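You operate a simulated robot arm through the tools that you are given. There is no shell and no other tool. Be economical: measure what you need, move in short steps, check, and stop when the job is done.

You are at the controls of a simulated robot arm. One attempt, no reset.

JOB
Open the table drawer.

The check looks at the end state, three seconds after you hand in, the way a careful person would. Anything else that was tipped, shoved, dropped, spilled or broken makes it a failure.

ROBOT AND FRAMES
A 6-joint arm with a two-finger parallel gripper on a trunk, on a base that drives. Base frame: it is fixed to the floor where the robot stands at the start and does not move with it; the origin is under the middle of the robot, x ahead of it, y to its left, z up. Units: mm, degrees, N and s.
With the tool pointing down near the work surface it reaches from about 440 to 860 mm from the robot's upright axis, wherever it stands. Its first joint turns from -115.0 to 115.0 degrees. Places, roughly: table drawer [800, -100, 700]. Payload 4.2 kg.
The TCP is the grasp point between the finger pads, 23 mm short of the fingertips. In the tool frame z runs along the fingers and y along their closing line. Largest opening 94 mm; finger width 38, thickness 10; the body of the gripper, 54 by 96 mm, starts 39 mm behind the TCP.
Orientation is told as [roll, pitch, yaw] about the base's x, y, z axes, in that order, counted from this pose: with the fingers straight down and closing along the base's y, the tool's x points along the base's -x, its y along +y and its z along -z.

CONTROLS
- The arm moves only by the tool jog_arm. Its argument "commands" is a list of rows, each a list of 7 numbers: the closure in counts, from 0 (fully open) to 255 (shut), then the shift along the base's x, y, z in mm, then the turn, a rotation vector about the base's x, y, z in degrees. In form: [[hand, x, y, z, wx, wy, wz], ...]. A call has 1 to 20 rows; each row is the pose to reach, as a shift and turn from the pose commanded when the call began. A row lasts 0.2 s, in which the tool goes at most 50 mm and 8.6 degrees; a call with a longer step from one row to the next is refused whole, and so is a gripper value outside its range. A pose out of reach is approached as far as the arm can. The call stops where the force on the tool passes 40 N (or 10 N more than at its start, if that is more) or the arm is blocked; 0.2 s more then pass. The fingers move at their own pace (about 108 mm/s each) and stop on an object; they squeeze with about 25 N. The grip force told is the motor's: it shows also when the fingers shut on nothing. Time passes only in rows, and 0.2 s behind the last, so rows that repeat a pose let the fingers close. It gives the time, the measured TCP pose, the force on the tool (base axes), the opening and the grip force at its end, in the units of the frame above (readings bear some noise).
- Cameras (640 x 400 px; columns grow to the right, rows downward): "scene" is now at [233, 171.3, 1206.8]; the picture's right is [-0.35, -0.94, 0.00], its down [-0.72, 0.27, -0.63] and it looks along [0.59, -0.22, -0.78] (base axes); focal length 275 px, centre (320, 200). "wrist" rides on the gripper at [86, 16, -74] in the tool frame; the picture's right is [-0.18, 0.98, 0.00], its down [-0.58, -0.11, -0.81] and it looks along [-0.79, -0.15, 0.59] (tool axes); focal length 243 px, centre (320, 200). There is no depth. A picture from a camera that has moved, and an enlarged one, comes with that camera's place and axes in the base frame and with its lens. The place of the scene camera against the robot may be out by one fixed shift of up to 18 mm in any direction.
- capture(camera): a new picture of that camera. No time passes.
- slide_trunk(by): slides the trunk up (or, below 0, down) by that many mm; the arm and the scene camera ride with it, the base frame stays. It gives what a move gives, with no picture.
- steer(legs): drives the robot by 1 to 6 legs, each [ahead, turn to the left] in mm and degrees, along the robot's own axes; the way and the turn of a leg run together, so that a leg with both is an arc; at most 1500 mm and 180 degrees a leg. The arm and the cameras ride along, it lands a little off, and it stops where it bumps. It gives what a move gives.
- aim_head(pan, tilt): turns the head with the scene camera to pan (to the left, within 80 degrees either way) and tilt (down, from -29 to 69), counted from straight ahead of the robot. It gives what a move gives.
- enlarge(camera, box): a new picture of the part [left, top, right, bottom] of that camera's present view, enlarged. No time passes.
- hand_in(): hands the job in; it is judged then, once.

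Work in short steps. Places have to be worked out from the pictures, the camera data and where the tool is seen: move nearer, look again, correct. Check each grasp and each placing, and mend what went wrong. You have 120 turns and 98 pictures in all, those below and enlarged ones among them. Open the gripper and draw the arm clear of the work before you hand the job in, unless the task says otherwise; then end with one line.

The tools are called after "Call:" as a command line: name --pt "numbers of a row" for each row, then --argument value for the rest, lists and objects as JSON in quotes. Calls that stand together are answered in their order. jog_arm: Moves the arm, as the interface text tells. Its arguments: {"type":"object","properties":{"commands":{"type":"array","items":{"type":"array","items":{"type":"number"}}}},"required":["commands"]} The other tools are called the same way: slide_trunk (by) slides the trunk up or down; steer (legs) drives the base; aim_head (pan, tilt) turns the head that bears the scene camera; capture (camera) takes a picture; enlarge (camera, box) takes an enlarged picture of a part of a camera's view; hand_in () hands the job in.

At the start:

```text
time: 0.0
ee_pos: [449.6, 222.7, 942.7]
tool_rot: [0.0, 0.0, 0.0]
wrist_force: [0.5, -0.1, 0.0]
gripper_width: 93.9
grip_force: 0.1
trunk travel left (down, up): [-575.0, 415.0]
robot x, y, heading: [-1.1, 1.0, -0.2]
head pan, tilt: [-20.8, 50.8]
```

scene: 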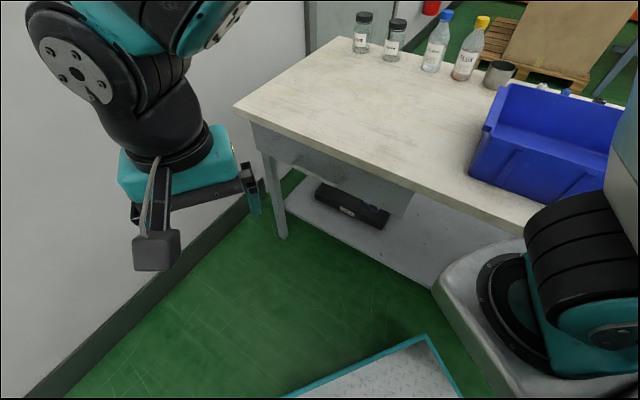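
wrist: 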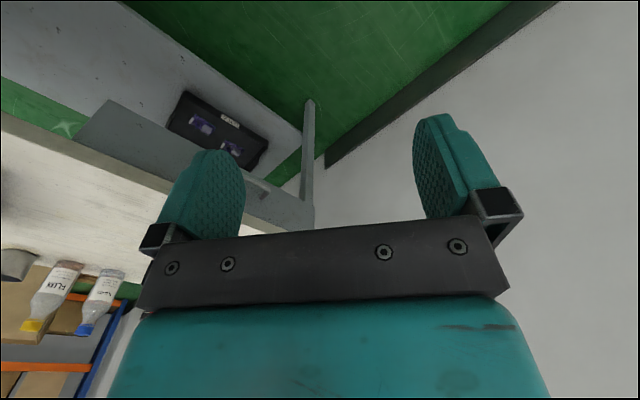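

The table's front panel shows a drawer face in the near edge; I enlarge it to find its handle.

Call:
enlarge --camera "scene" --box '[230, 80, 470, 230]'

Call:
enlarge --camera "wrist" --box '[0, 60, 340, 272]'

```text
2.67 times, centred on (350, 155) of scene
camera zoom: at [233.0, 171.3, 1206.8], right [-0.35, -0.94, 0.0], down [-0.72, 0.27, -0.63], along [0.59, -0.22, -0.78], focal length 732 px, centre (240, 320)
```

zoom: 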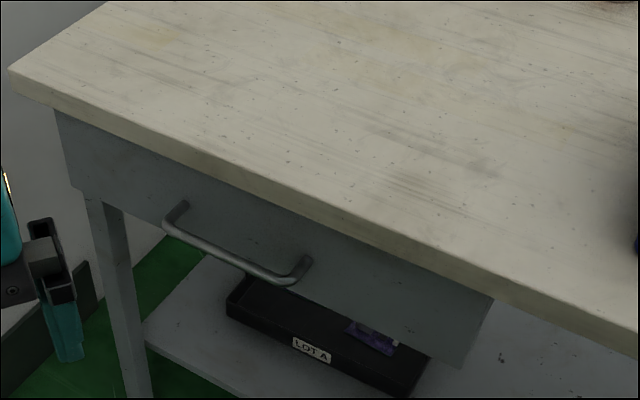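

```text
1.88 times, centred on (170, 166) of wrist
camera zoom: at [362.2, 238.0, 1017.5], right [0.18, 0.98, 0.0], down [0.58, -0.11, 0.81], along [0.79, -0.15, -0.59], focal length 457 px, centre (602, 264)
```

zoom: 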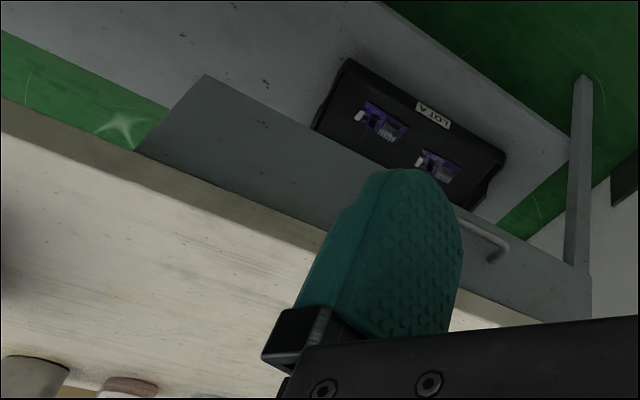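

The handle is a horizontal bar, roughly centred at (748,-5,650), and the drawer pulls out along about (-0.6,0.8). I turn the tool to horizontal, facing the drawer with the fingers closing vertically, while staying clear.

Call:
jog_arm --pt "0 8 0 -8 -7.2 -2.43 2.43" --pt "0 16 0 -16 -14.4 -4.87 4.85" --pt "0 25 0 -25 -21.6 -7.3 7.28" --pt "0 33 0 -33 -28.8 -9.73 9.7" --pt "0 41 0 -41 -36 -12.17 12.13" --pt "0 50 0 -50 -43.25 -14.6 14.55" --pt "0 58 0 -58 -50.5 -17.03 16.98" --pt "0 66 0 -66 -57.7 -19.47 19.4" --pt "0 75 0 -75 -64.9 -21.9 21.83" --pt "0 83 0 -83 -72.1 -24.33 24.25" --pt "0 91 0 -91 -79.3 -26.77 26.68" --pt "0 100 0 -100 -86.5 -29.2 29.1"

Call:
capture --camera "wrist"

Call:
capture --camera "scene"

```text
time: 2.6
ee_pos: [496.8, 95.3, 801.9]
tool_rot: [-87.6, -0.1, 38.1]
wrist_force: [-0.4, 0.0, 0.2]
gripper_width: 94.3
grip_force: 0.0
out of reach, approached as far as the arm can: row 8, 9, 10, 11, 12
trunk travel left (down, up): [-575.0, 415.0]
robot x, y, heading: [0.3, -1.0, 0.2]
head pan, tilt: [-20.8, 50.8]
```

```text
93 pictures are left
camera wrist: at [382.6, 100.2, 790.1], right [0.12, 0.15, -0.98], down [-0.04, 0.99, 0.14], along [0.99, 0.02, 0.13], focal length 243 px, centre (320, 200)
```

wrist: 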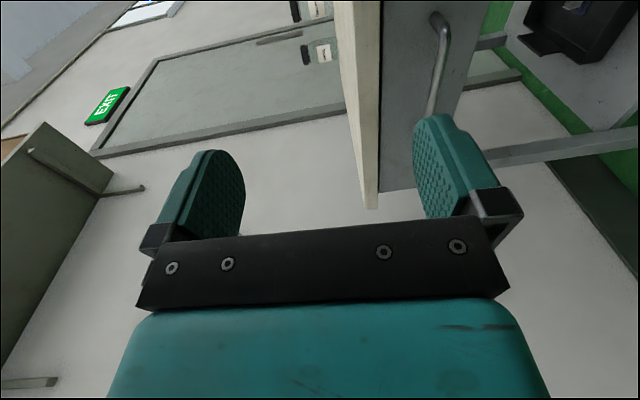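

```text
92 pictures are left
camera scene: at [233.0, 171.3, 1206.9], right [-0.35, -0.94, 0.0], down [-0.72, 0.27, -0.63], along [0.59, -0.22, -0.78], focal length 275 px, centre (320, 200)
```

scene: 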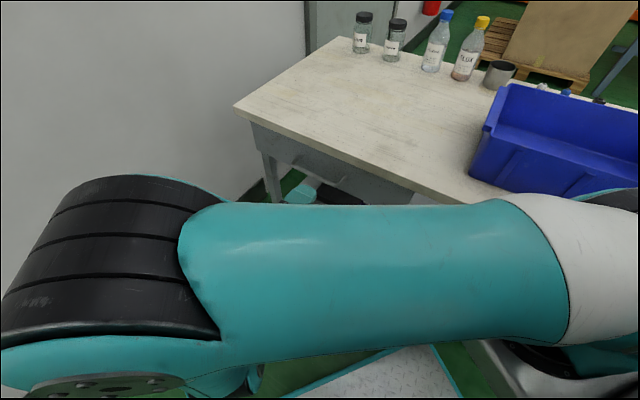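

Orientation is reached, but the position was limited, because the robot stands at an awkward angle to the drawer. I look at the floor to the left to see whether I can restation the robot squarely in front of it.

Call:
jog_arm --pt "0 0 0 10 0 0 0"

Call:
aim_head --pan 45 --tilt 45

Call:
capture --camera "scene"

```text
time: 3.0
ee_pos: [490.0, 81.3, 808.4]
tool_rot: [-89.7, -0.1, 37.5]
wrist_force: [0.3, -0.1, -0.1]
gripper_width: 93.7
grip_force: 0.1
out of reach, approached as far as the arm can: row 1
trunk travel left (down, up): [-575.0, 415.0]
robot x, y, heading: [0.8, 0.3, 0.2]
head pan, tilt: [-20.8, 50.8]
```

```text
time: 4.4
ee_pos: [489.6, 83.1, 808.5]
tool_rot: [-89.7, -0.1, 37.3]
wrist_force: [0.1, -0.2, 0.5]
gripper_width: 93.8
grip_force: 0.1
trunk travel left (down, up): [-575.0, 415.0]
robot x, y, heading: [0.6, 2.2, -0.2]
head pan, tilt: [45.0, 45.0]
```

```text
91 pictures are left
camera scene: at [219.3, 255.8, 1214.9], right [0.71, -0.71, 0.0], down [-0.5, -0.5, -0.71], along [0.5, 0.5, -0.71], focal length 275 px, centre (320, 200)
```

scene: 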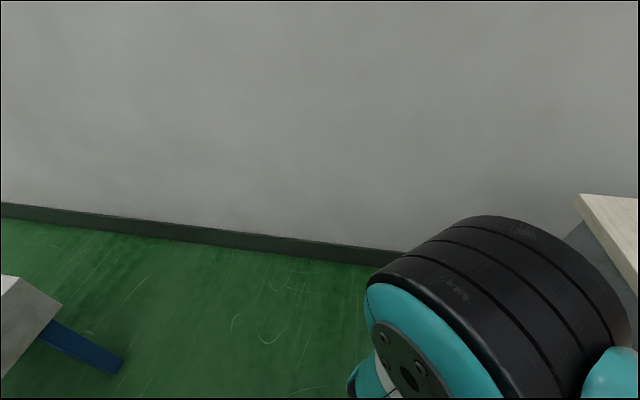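

The wall and some clutter lie to the left, so driving there is tight. Rows up to about 55° of tilt were reachable, so I ease the tool back to 50° tilt instead and turn the head back to watch.

Call:
jog_arm --pt "0 10 10 10 6.4 4.84 0" --pt "0 20 20 20 12.7 9.68 0" --pt "0 30 30 30 19.1 14.5 0" --pt "0 40 40 40 25.4 19.4 0" --pt "0 50 50 40 31.8 24.2 0" --pt "0 50 50 40 31.8 24.2 0"

Call:
aim_head --pan -20 --tilt 40

Call:
capture --camera "scene"

Call:
capture --camera "wrist"

```text
time: 5.8
ee_pos: [538.2, 131.8, 849.9]
tool_rot: [-49.9, 0.0, 37.1]
wrist_force: [-1.0, -0.3, 0.4]
gripper_width: 93.7
grip_force: 0.2
trunk travel left (down, up): [-575.0, 415.0]
robot x, y, heading: [-1.5, 3.2, 0.1]
head pan, tilt: [45.0, 45.0]
```

```text
time: 7.1
ee_pos: [539.1, 131.7, 848.9]
tool_rot: [-50.0, 0.0, 37.1]
wrist_force: [-0.3, -0.3, -0.1]
gripper_width: 93.9
grip_force: 0.1
trunk travel left (down, up): [-575.0, 415.0]
robot x, y, heading: [1.9, -4.0, -0.3]
head pan, tilt: [-20.0, 40.0]
```

```text
90 pictures are left
camera scene: at [241.7, 169.3, 1222.1], right [-0.34, -0.94, 0.0], down [-0.6, 0.22, -0.77], along [0.72, -0.26, -0.64], focal length 275 px, centre (320, 200)
```

scene: 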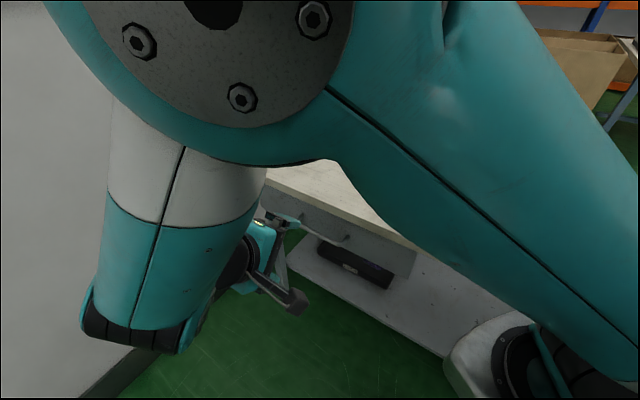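

```text
89 pictures are left
camera wrist: at [427.4, 132.3, 885.2], right [-0.23, 0.61, -0.75], down [0.13, 0.79, 0.6], along [0.96, 0.04, -0.27], focal length 243 px, centre (320, 200)
```

wrist: 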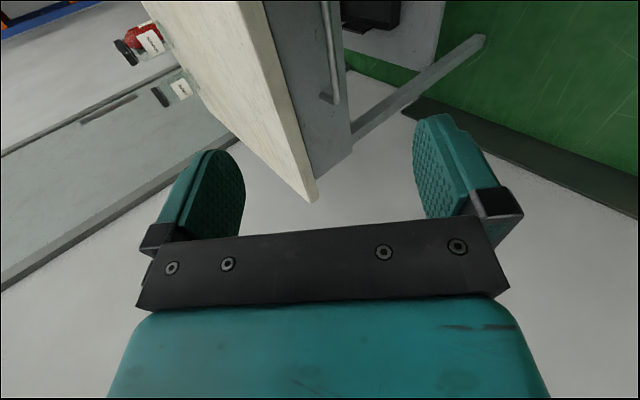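

Triangulating between the wrist views puts the bar's left corner near (773,38,663) and its centre near (712,-8,663). I move to about 150 mm short of it and look.

Call:
jog_arm --pt "0 26 -12 -22 0 0 0" --pt "0 52 -24 -45 0 0 0" --pt "0 78 -37 -68 0 0 0" --pt "0 103 -49 -90 0 0 0" --pt "0 103 -49 -90 0 0 0"

Call:
capture --camera "wrist"

Call:
enlarge --camera "scene" --box '[200, 150, 440, 300]'

```text
time: 8.3
ee_pos: [641.9, 82.6, 758.1]
tool_rot: [-49.9, 0.0, 37.1]
wrist_force: [0.1, -0.2, 0.0]
gripper_width: 93.8
grip_force: 0.1
trunk travel left (down, up): [-575.0, 415.0]
robot x, y, heading: [-0.9, -2.6, 0.1]
head pan, tilt: [-20.0, 40.0]
```

```text
88 pictures are left
camera wrist: at [530.9, 83.7, 794.8], right [-0.24, 0.61, -0.75], down [0.13, 0.79, 0.6], along [0.96, 0.04, -0.27], focal length 243 px, centre (320, 200)
```

wrist: 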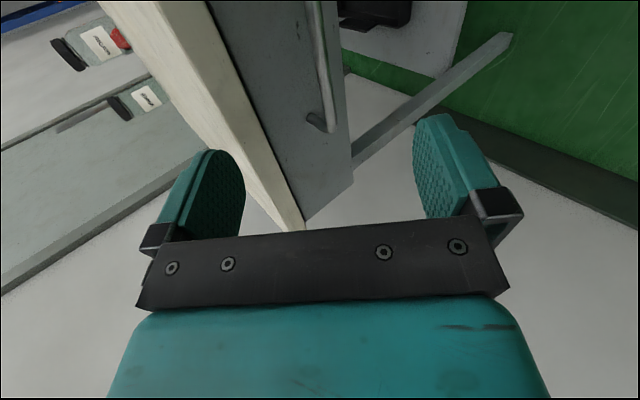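

```text
2.67 times, centred on (320, 225) of scene
camera zoom: at [241.6, 169.2, 1222.1], right [-0.34, -0.94, 0.0], down [-0.6, 0.22, -0.77], along [0.72, -0.26, -0.64], focal length 732 px, centre (320, 133)
```

zoom: 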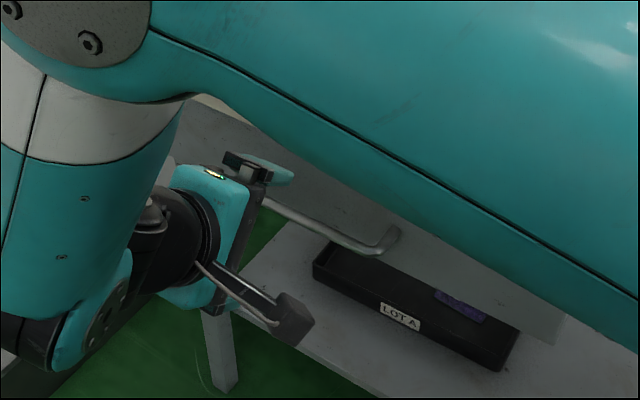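

The bar's left corner is confirmed near (776,40,663), with about 45 mm standoff from the drawer front. I narrow the gripper to about 40 mm and stop 50 mm short of the bar centre.

Call:
jog_arm --pt "146 0 0 0 0 0 0" --pt "146 16 -20 -21 0 0 0" --pt "146 33 -40 -42 0 0 0" --pt "146 49 -59 -63 0 0 0" --pt "146 49 -59 -63 0 0 0"

Call:
capture --camera "wrist"

Call:
enlarge --camera "scene" --box '[200, 150, 440, 300]'

```text
time: 9.5
ee_pos: [689.2, 22.4, 695.8]
tool_rot: [-49.9, -0.1, 37.2]
wrist_force: [0.6, 0.2, 0.0]
gripper_width: 40.4
grip_force: 0.0
trunk travel left (down, up): [-575.0, 415.0]
robot x, y, heading: [-1.4, 2.9, -0.0]
head pan, tilt: [-20.0, 40.0]
```

```text
86 pictures are left
camera wrist: at [579.5, 23.3, 731.9], right [-0.24, 0.61, -0.75], down [0.13, 0.79, 0.6], along [0.96, 0.04, -0.27], focal length 243 px, centre (320, 200)
```

wrist: 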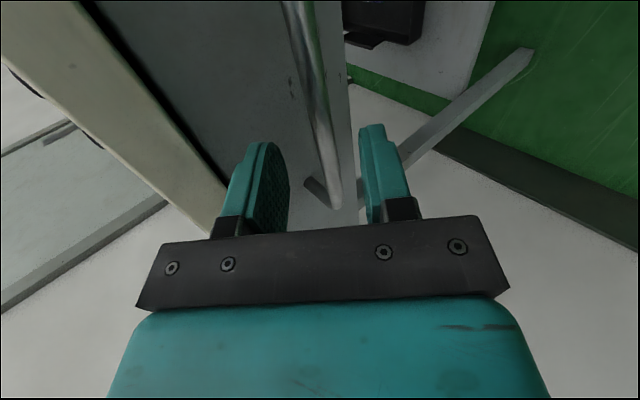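

```text
2.67 times, centred on (320, 225) of scene
camera zoom: at [241.6, 169.2, 1222.1], right [-0.34, -0.94, 0.0], down [-0.6, 0.22, -0.77], along [0.72, -0.26, -0.64], focal length 732 px, centre (320, 133)
```

zoom: 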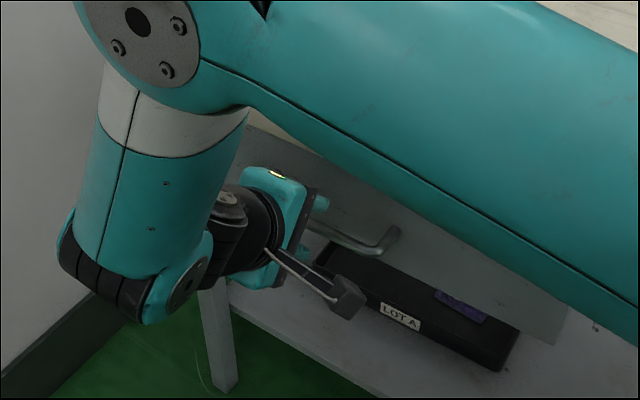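

The bar lies between the fingers, centred within about 2 mm and roughly 48 mm ahead along the tool. I advance slowly along the tool axis.

Call:
jog_arm --pt "146 5.5 -7.3 -7.7 0 0 0" --pt "146 11 -14.6 -15.4 0 0 0" --pt "146 16.5 -22 -23 0 0 0" --pt "146 21.5 -28.4 -30 0 0 0" --pt "146 21.5 -28.4 -30 0 0 0"

Call:
capture --camera "wrist"

Call:
enlarge --camera "scene" --box '[240, 180, 400, 280]'

```text
time: 10.6
ee_pos: [708.5, -2.1, 668.7]
tool_rot: [-50.3, 0.0, 37.2]
wrist_force: [-16.1, 7.5, 11.7]
gripper_width: 40.2
grip_force: 0.1
trunk travel left (down, up): [-575.0, 415.0]
robot x, y, heading: [-2.8, -0.9, -0.1]
head pan, tilt: [-20.0, 40.0]
stopped in row 5: the force on the tool passed its limit (the readings are from after the stop); the commanded pose is now the measured one
```

```text
84 pictures are left
camera wrist: at [597.9, -0.9, 705.2], right [-0.24, 0.61, -0.76], down [0.13, 0.79, 0.6], along [0.96, 0.04, -0.27], focal length 243 px, centre (320, 200)
```

wrist: 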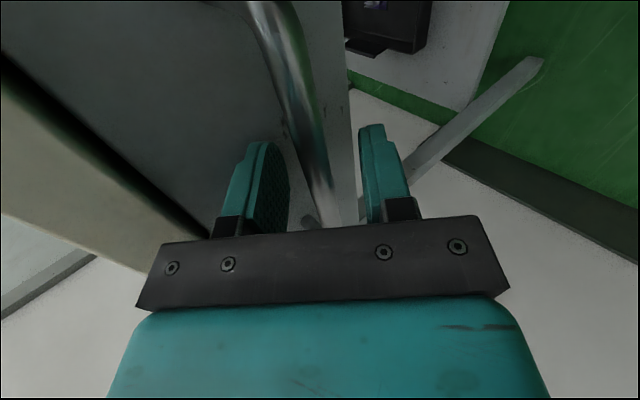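

```text
4.00 times, centred on (320, 230) of scene
camera zoom: at [240.2, 169.9, 1222.5], right [-0.34, -0.94, 0.0], down [-0.6, 0.22, -0.77], along [0.72, -0.26, -0.64], focal length 1099 px, centre (320, 80)
```

zoom: 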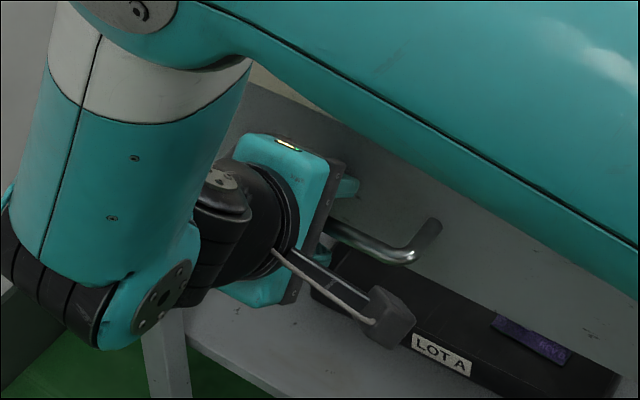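

Contact came as expected: the inner fingertip lightly touches the drawer front, and the bar is between the pads. I close the gripper.

Call:
jog_arm --pt "180 -1 1.3 0 0 0 0" --pt "220 -1 1.3 0 0 0 0" --pt "255 -1 1.3 0 0 0 0" --pt "255 -1 1.3 0 0 0 0" --pt "255 -1 1.3 0 0 0 0"

Call:
capture --camera "wrist"

```text
time: 11.8
ee_pos: [707.3, -2.4, 667.0]
tool_rot: [-50.1, 0.0, 37.3]
wrist_force: [1.7, -1.8, 2.7]
gripper_width: 11.9
grip_force: 45.0
trunk travel left (down, up): [-575.0, 415.0]
robot x, y, heading: [0.4, -0.7, 0.3]
head pan, tilt: [-20.0, 40.0]
```

```text
82 pictures are left
camera wrist: at [598.2, -0.7, 704.2], right [-0.23, 0.61, -0.75], down [0.13, 0.79, 0.6], along [0.96, 0.04, -0.27], focal length 243 px, centre (320, 200)
```

wrist: 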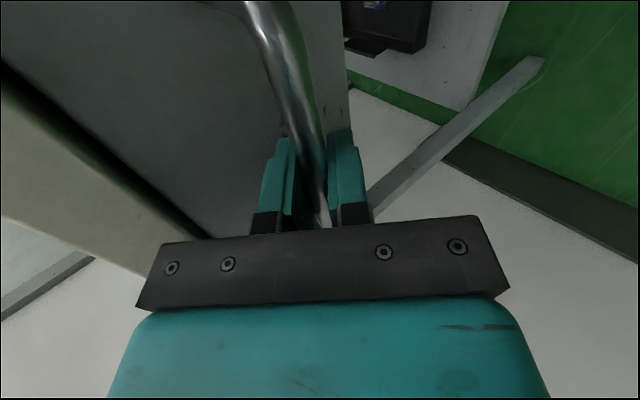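

The bar is held at a width of 11.9 mm. I pull 60 mm outward along (-0.605,0.796).

Call:
jog_arm --pt "255 -6 8 0 0 0 0" --pt "255 -12 16 0 0 0 0" --pt "255 -18 24 0 0 0 0" --pt "255 -24 32 0 0 0 0" --pt "255 -30 40 0 0 0 0" --pt "255 -36 48 0 0 0 0"

Call:
capture --camera "wrist"

```text
time: 13.2
ee_pos: [672.7, 49.3, 668.1]
tool_rot: [-50.1, 0.0, 37.4]
wrist_force: [10.0, 6.9, 4.2]
gripper_width: 11.8
grip_force: 45.0
trunk travel left (down, up): [-575.0, 415.0]
robot x, y, heading: [-0.1, 0.6, -0.0]
head pan, tilt: [-20.0, 40.0]
```

```text
81 pictures are left
camera wrist: at [562.1, 48.5, 704.2], right [-0.24, 0.61, -0.75], down [0.13, 0.79, 0.6], along [0.96, 0.04, -0.27], focal length 243 px, centre (320, 200)
```

wrist: 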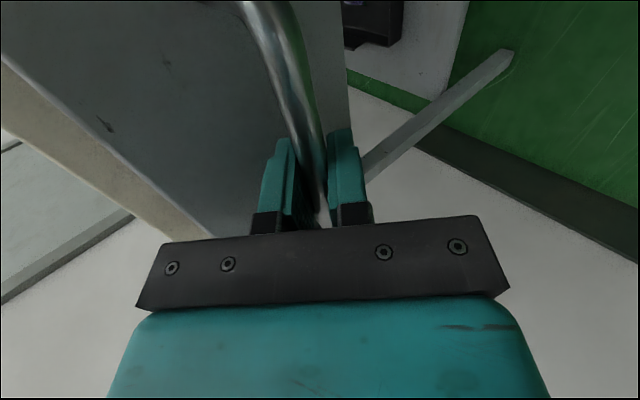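

The drawer follows. A sideways force of about 12 N suggests the true axis lies slightly more toward +y, so I correct and pull on.

Call:
jog_arm --pt "255 -4 10 0 0 0 0" --pt "255 -10 18.5 0 0 0 0" --pt "255 -16 27 0 0 0 0" --pt "255 -21 35 0 0 0 0" --pt "255 -27 43 0 0 0 0" --pt "255 -33 51 0 0 0 0" --pt "255 -39 59 0 0 0 0" --pt "255 -44 67 0 0 0 0"

Call:
capture --camera "wrist"

```text
time: 15.0
ee_pos: [626.5, 112.5, 669.0]
tool_rot: [-50.1, 0.3, 37.2]
wrist_force: [-28.5, -20.2, 12.9]
gripper_width: 11.9
grip_force: 45.1
trunk travel left (down, up): [-575.0, 415.0]
robot x, y, heading: [1.0, 0.0, 0.4]
head pan, tilt: [-20.0, 40.0]
```

```text
80 pictures are left
camera wrist: at [516.1, 113.5, 704.4], right [-0.24, 0.61, -0.76], down [0.13, 0.79, 0.6], along [0.96, 0.04, -0.27], focal length 243 px, centre (320, 200)
```

wrist: 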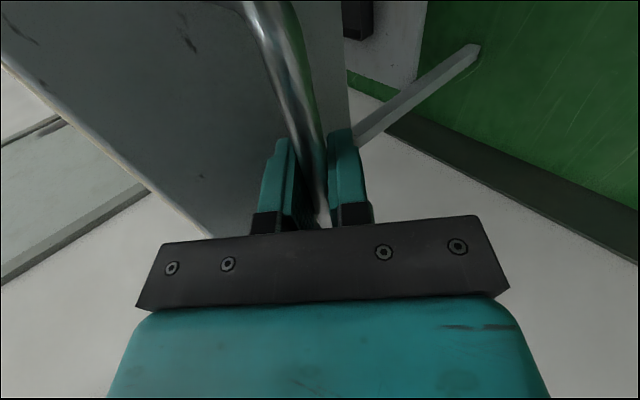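

It is over-corrected now (about 35 N the other way). I take out about 4 mm of lateral, raise 1 mm, and keep pulling on the intermediate direction.

Call:
jog_arm --pt "255 -3.2 -2.4 1 0 0 0" --pt "255 -9 5.7 1 0 0 0" --pt "255 -15 13.7 1 0 0 0" --pt "255 -21 21.8 1 0 0 0" --pt "255 -27 30 1 0 0 0" --pt "255 -33 38 1 0 0 0" --pt "255 -39 46 1 0 0 0"

Call:
capture --camera "wrist"

Call:
capture --camera "scene"

```text
time: 16.6
ee_pos: [591.9, 162.0, 667.7]
tool_rot: [-50.0, -0.1, 37.4]
wrist_force: [19.1, 15.3, -18.2]
gripper_width: 12.1
grip_force: 44.8
trunk travel left (down, up): [-575.0, 415.0]
robot x, y, heading: [0.1, -3.5, 0.1]
head pan, tilt: [-20.0, 40.0]
```

```text
79 pictures are left
camera wrist: at [480.5, 161.5, 704.1], right [-0.24, 0.61, -0.75], down [0.13, 0.79, 0.6], along [0.96, 0.05, -0.27], focal length 243 px, centre (320, 200)
```

wrist: 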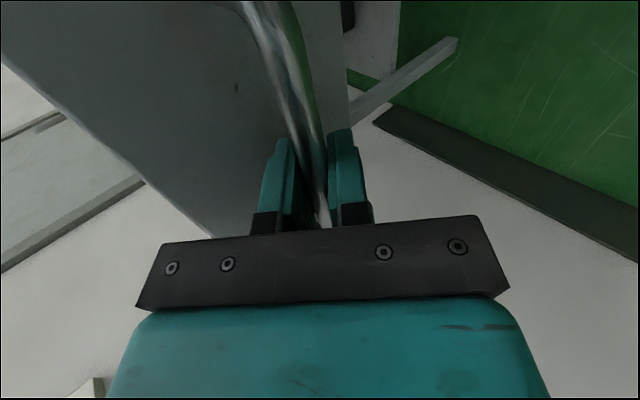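

```text
78 pictures are left
camera scene: at [242.3, 170.1, 1221.7], right [-0.34, -0.94, 0.0], down [-0.61, 0.22, -0.77], along [0.72, -0.26, -0.64], focal length 275 px, centre (320, 200)
```

scene: 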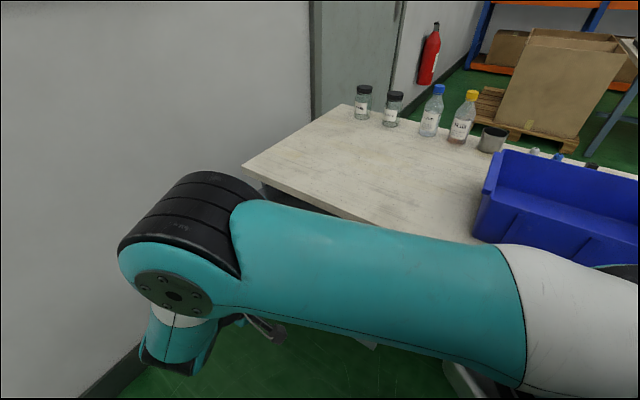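

It is now pulled about 200 mm. I continue gently toward the end stop with a small lateral correction.

Call:
jog_arm --pt "255 -2.5 7.5 -0.5 0 0 0" --pt "255 -7 14 -0.5 0 0 0" --pt "255 -12 20.5 -0.5 0 0 0" --pt "255 -16.5 27 -0.5 0 0 0" --pt "255 -21.3 33.3 -0.5 0 0 0" --pt "255 -26 39.8 -0.5 0 0 0" --pt "255 -30.7 46.2 -0.5 0 0 0"

Call:
capture --camera "wrist"

```text
time: 18.2
ee_pos: [559.4, 204.9, 668.4]
tool_rot: [-50.2, 0.2, 37.2]
wrist_force: [-4.4, -5.4, -8.1]
gripper_width: 11.7
grip_force: 45.0
trunk travel left (down, up): [-575.0, 415.0]
robot x, y, heading: [-0.9, 1.3, 0.4]
head pan, tilt: [-20.0, 40.0]
```

```text
77 pictures are left
camera wrist: at [448.3, 206.0, 704.4], right [-0.24, 0.61, -0.76], down [0.13, 0.79, 0.6], along [0.96, 0.04, -0.27], focal length 243 px, centre (320, 200)
```

wrist: 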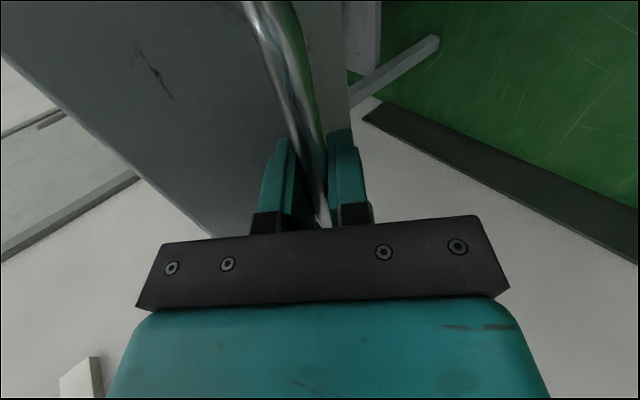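

255 mm is out with low force and no end stop yet. I go a little further.

Call:
jog_arm --pt "255 -4.5 6.2 0 0 0 0" --pt "255 -9 12.4 0 0 0 0" --pt "255 -14 18.7 0 0 0 0" --pt "255 -18.7 25 0 0 0 0" --pt "255 -23.4 31.5 0 0 0 0" --pt "255 -28 38 0 0 0 0"

Call:
capture --camera "wrist"

```text
time: 19.6
ee_pos: [531.5, 241.2, 668.9]
tool_rot: [-50.3, 0.1, 37.1]
wrist_force: [6.8, -24.7, -12.3]
gripper_width: 11.6
grip_force: 45.2
trunk travel left (down, up): [-575.0, 415.0]
robot x, y, heading: [4.2, 2.0, 0.1]
head pan, tilt: [-20.0, 40.0]
```

```text
76 pictures are left
camera wrist: at [422.1, 241.9, 704.2], right [-0.23, 0.61, -0.76], down [0.13, 0.79, 0.6], along [0.96, 0.04, -0.27], focal length 243 px, centre (320, 200)
```

wrist: 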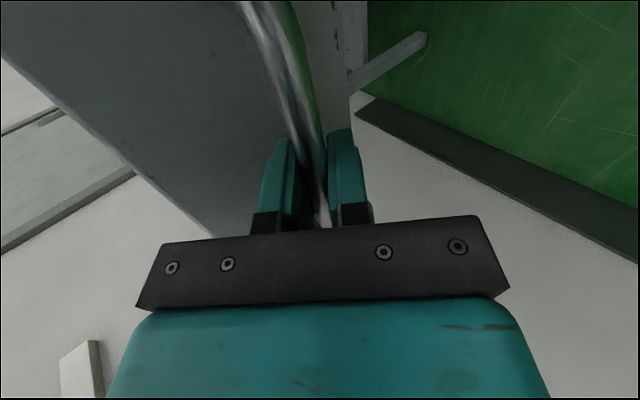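

There is now about 24 N resisting along the pull direction, so the end stop seems reached at about 300 mm. I relax slightly, open to about 40 mm, and withdraw along the tool axis.

Call:
jog_arm --pt "255 1.2 -1.6 0 0 0 0" --pt "200 1.2 -1.6 0 0 0 0" --pt "146 1.2 -1.6 0 0 0 0" --pt "146 1.2 -1.6 0 0 0 0" --pt "146 1.2 -1.6 0 0 0 0"

Call:
jog_arm --pt "146 -4.6 6.1 6.4 0 0 0" --pt "146 -9.3 12.2 12.9 0 0 0" --pt "146 -18.5 24.4 25.7 0 0 0" --pt "146 -27.8 36.6 38.6 0 0 0" --pt "146 -27.8 36.6 38.6 0 0 0"

Call:
capture --camera "wrist"

```text
time: 20.8
ee_pos: [531.5, 242.4, 669.5]
tool_rot: [-50.1, 0.1, 37.3]
wrist_force: [0.1, 0.1, 0.0]
gripper_width: 39.7
grip_force: 0.0
trunk travel left (down, up): [-575.0, 415.0]
robot x, y, heading: [-0.8, 0.4, -0.0]
head pan, tilt: [-20.0, 40.0]
```

```text
time: 22.0
ee_pos: [503.7, 278.8, 706.6]
tool_rot: [-50.2, 0.2, 37.2]
wrist_force: [-0.6, 0.0, 0.2]
gripper_width: 40.1
grip_force: 0.0
trunk travel left (down, up): [-575.0, 415.0]
robot x, y, heading: [1.4, -1.6, 0.3]
head pan, tilt: [-20.0, 40.0]
```

```text
75 pictures are left
camera wrist: at [393.7, 279.6, 743.4], right [-0.24, 0.61, -0.75], down [0.13, 0.79, 0.6], along [0.96, 0.04, -0.27], focal length 243 px, centre (320, 200)
```

wrist: 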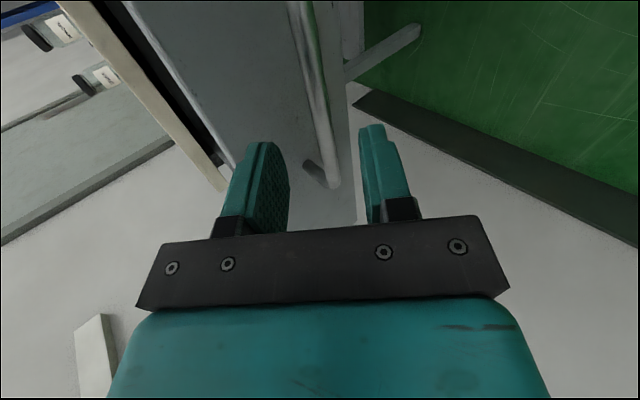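

The fingers are released and almost clear of the bar. I back out further along the tool axis, then lift, and check with the scene camera.

Call:
jog_arm --pt "146 -9 12 13 0 0 0" --pt "146 -14 18 30 0 0 0" --pt "146 -14 18 60 0 0 0" --pt "146 -14 18 95 0 0 0" --pt "60 -14 18 130 0 0 0" --pt "0 -14 18 170 0 0 0" --pt "0 -14 18 210 0 0 0"

Call:
capture --camera "scene"

Call:
capture --camera "wrist"

```text
time: 23.6
ee_pos: [487.3, 276.5, 904.5]
tool_rot: [-49.9, 0.0, 37.4]
wrist_force: [0.4, -0.1, 0.4]
gripper_width: 94.3
grip_force: 0.0
out of reach, approached as far as the arm can: row 6, 7
trunk travel left (down, up): [-575.0, 415.0]
robot x, y, heading: [-0.0, -2.8, 0.2]
head pan, tilt: [-20.0, 40.0]
```

```text
74 pictures are left
camera scene: at [241.3, 169.5, 1222.0], right [-0.34, -0.94, 0.0], down [-0.6, 0.22, -0.77], along [0.72, -0.26, -0.64], focal length 275 px, centre (320, 200)
```

scene: 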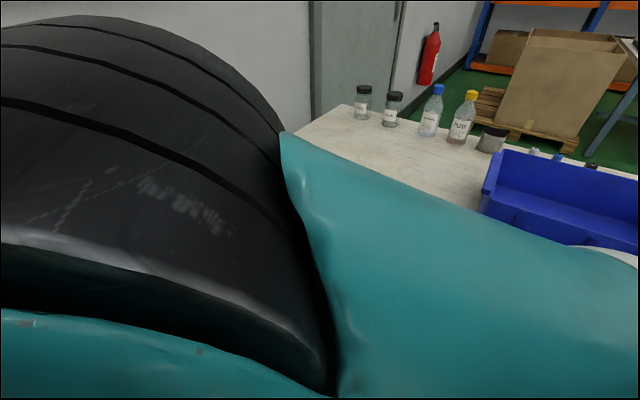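

```text
73 pictures are left
camera wrist: at [376.4, 276.0, 940.6], right [-0.24, 0.61, -0.75], down [0.13, 0.79, 0.6], along [0.96, 0.05, -0.27], focal length 243 px, centre (320, 200)
```

wrist: 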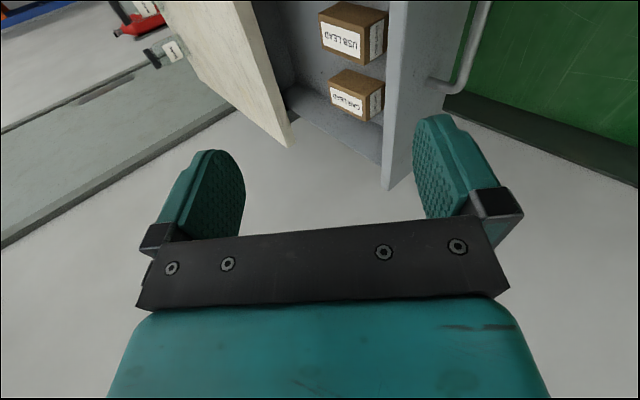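

The drawer stands wide open with its boxes in place, the bottles on the table are upright, and the gripper is open and well above everything. I hand in.

Call:
hand_in

```text
The job is handed in.
```

The table drawer is open, pulled out about 300 mm to what felt like its end stop. Nothing else looked disturbed in the last pictures, and the gripper is open and clear; I have no result from the check yet.
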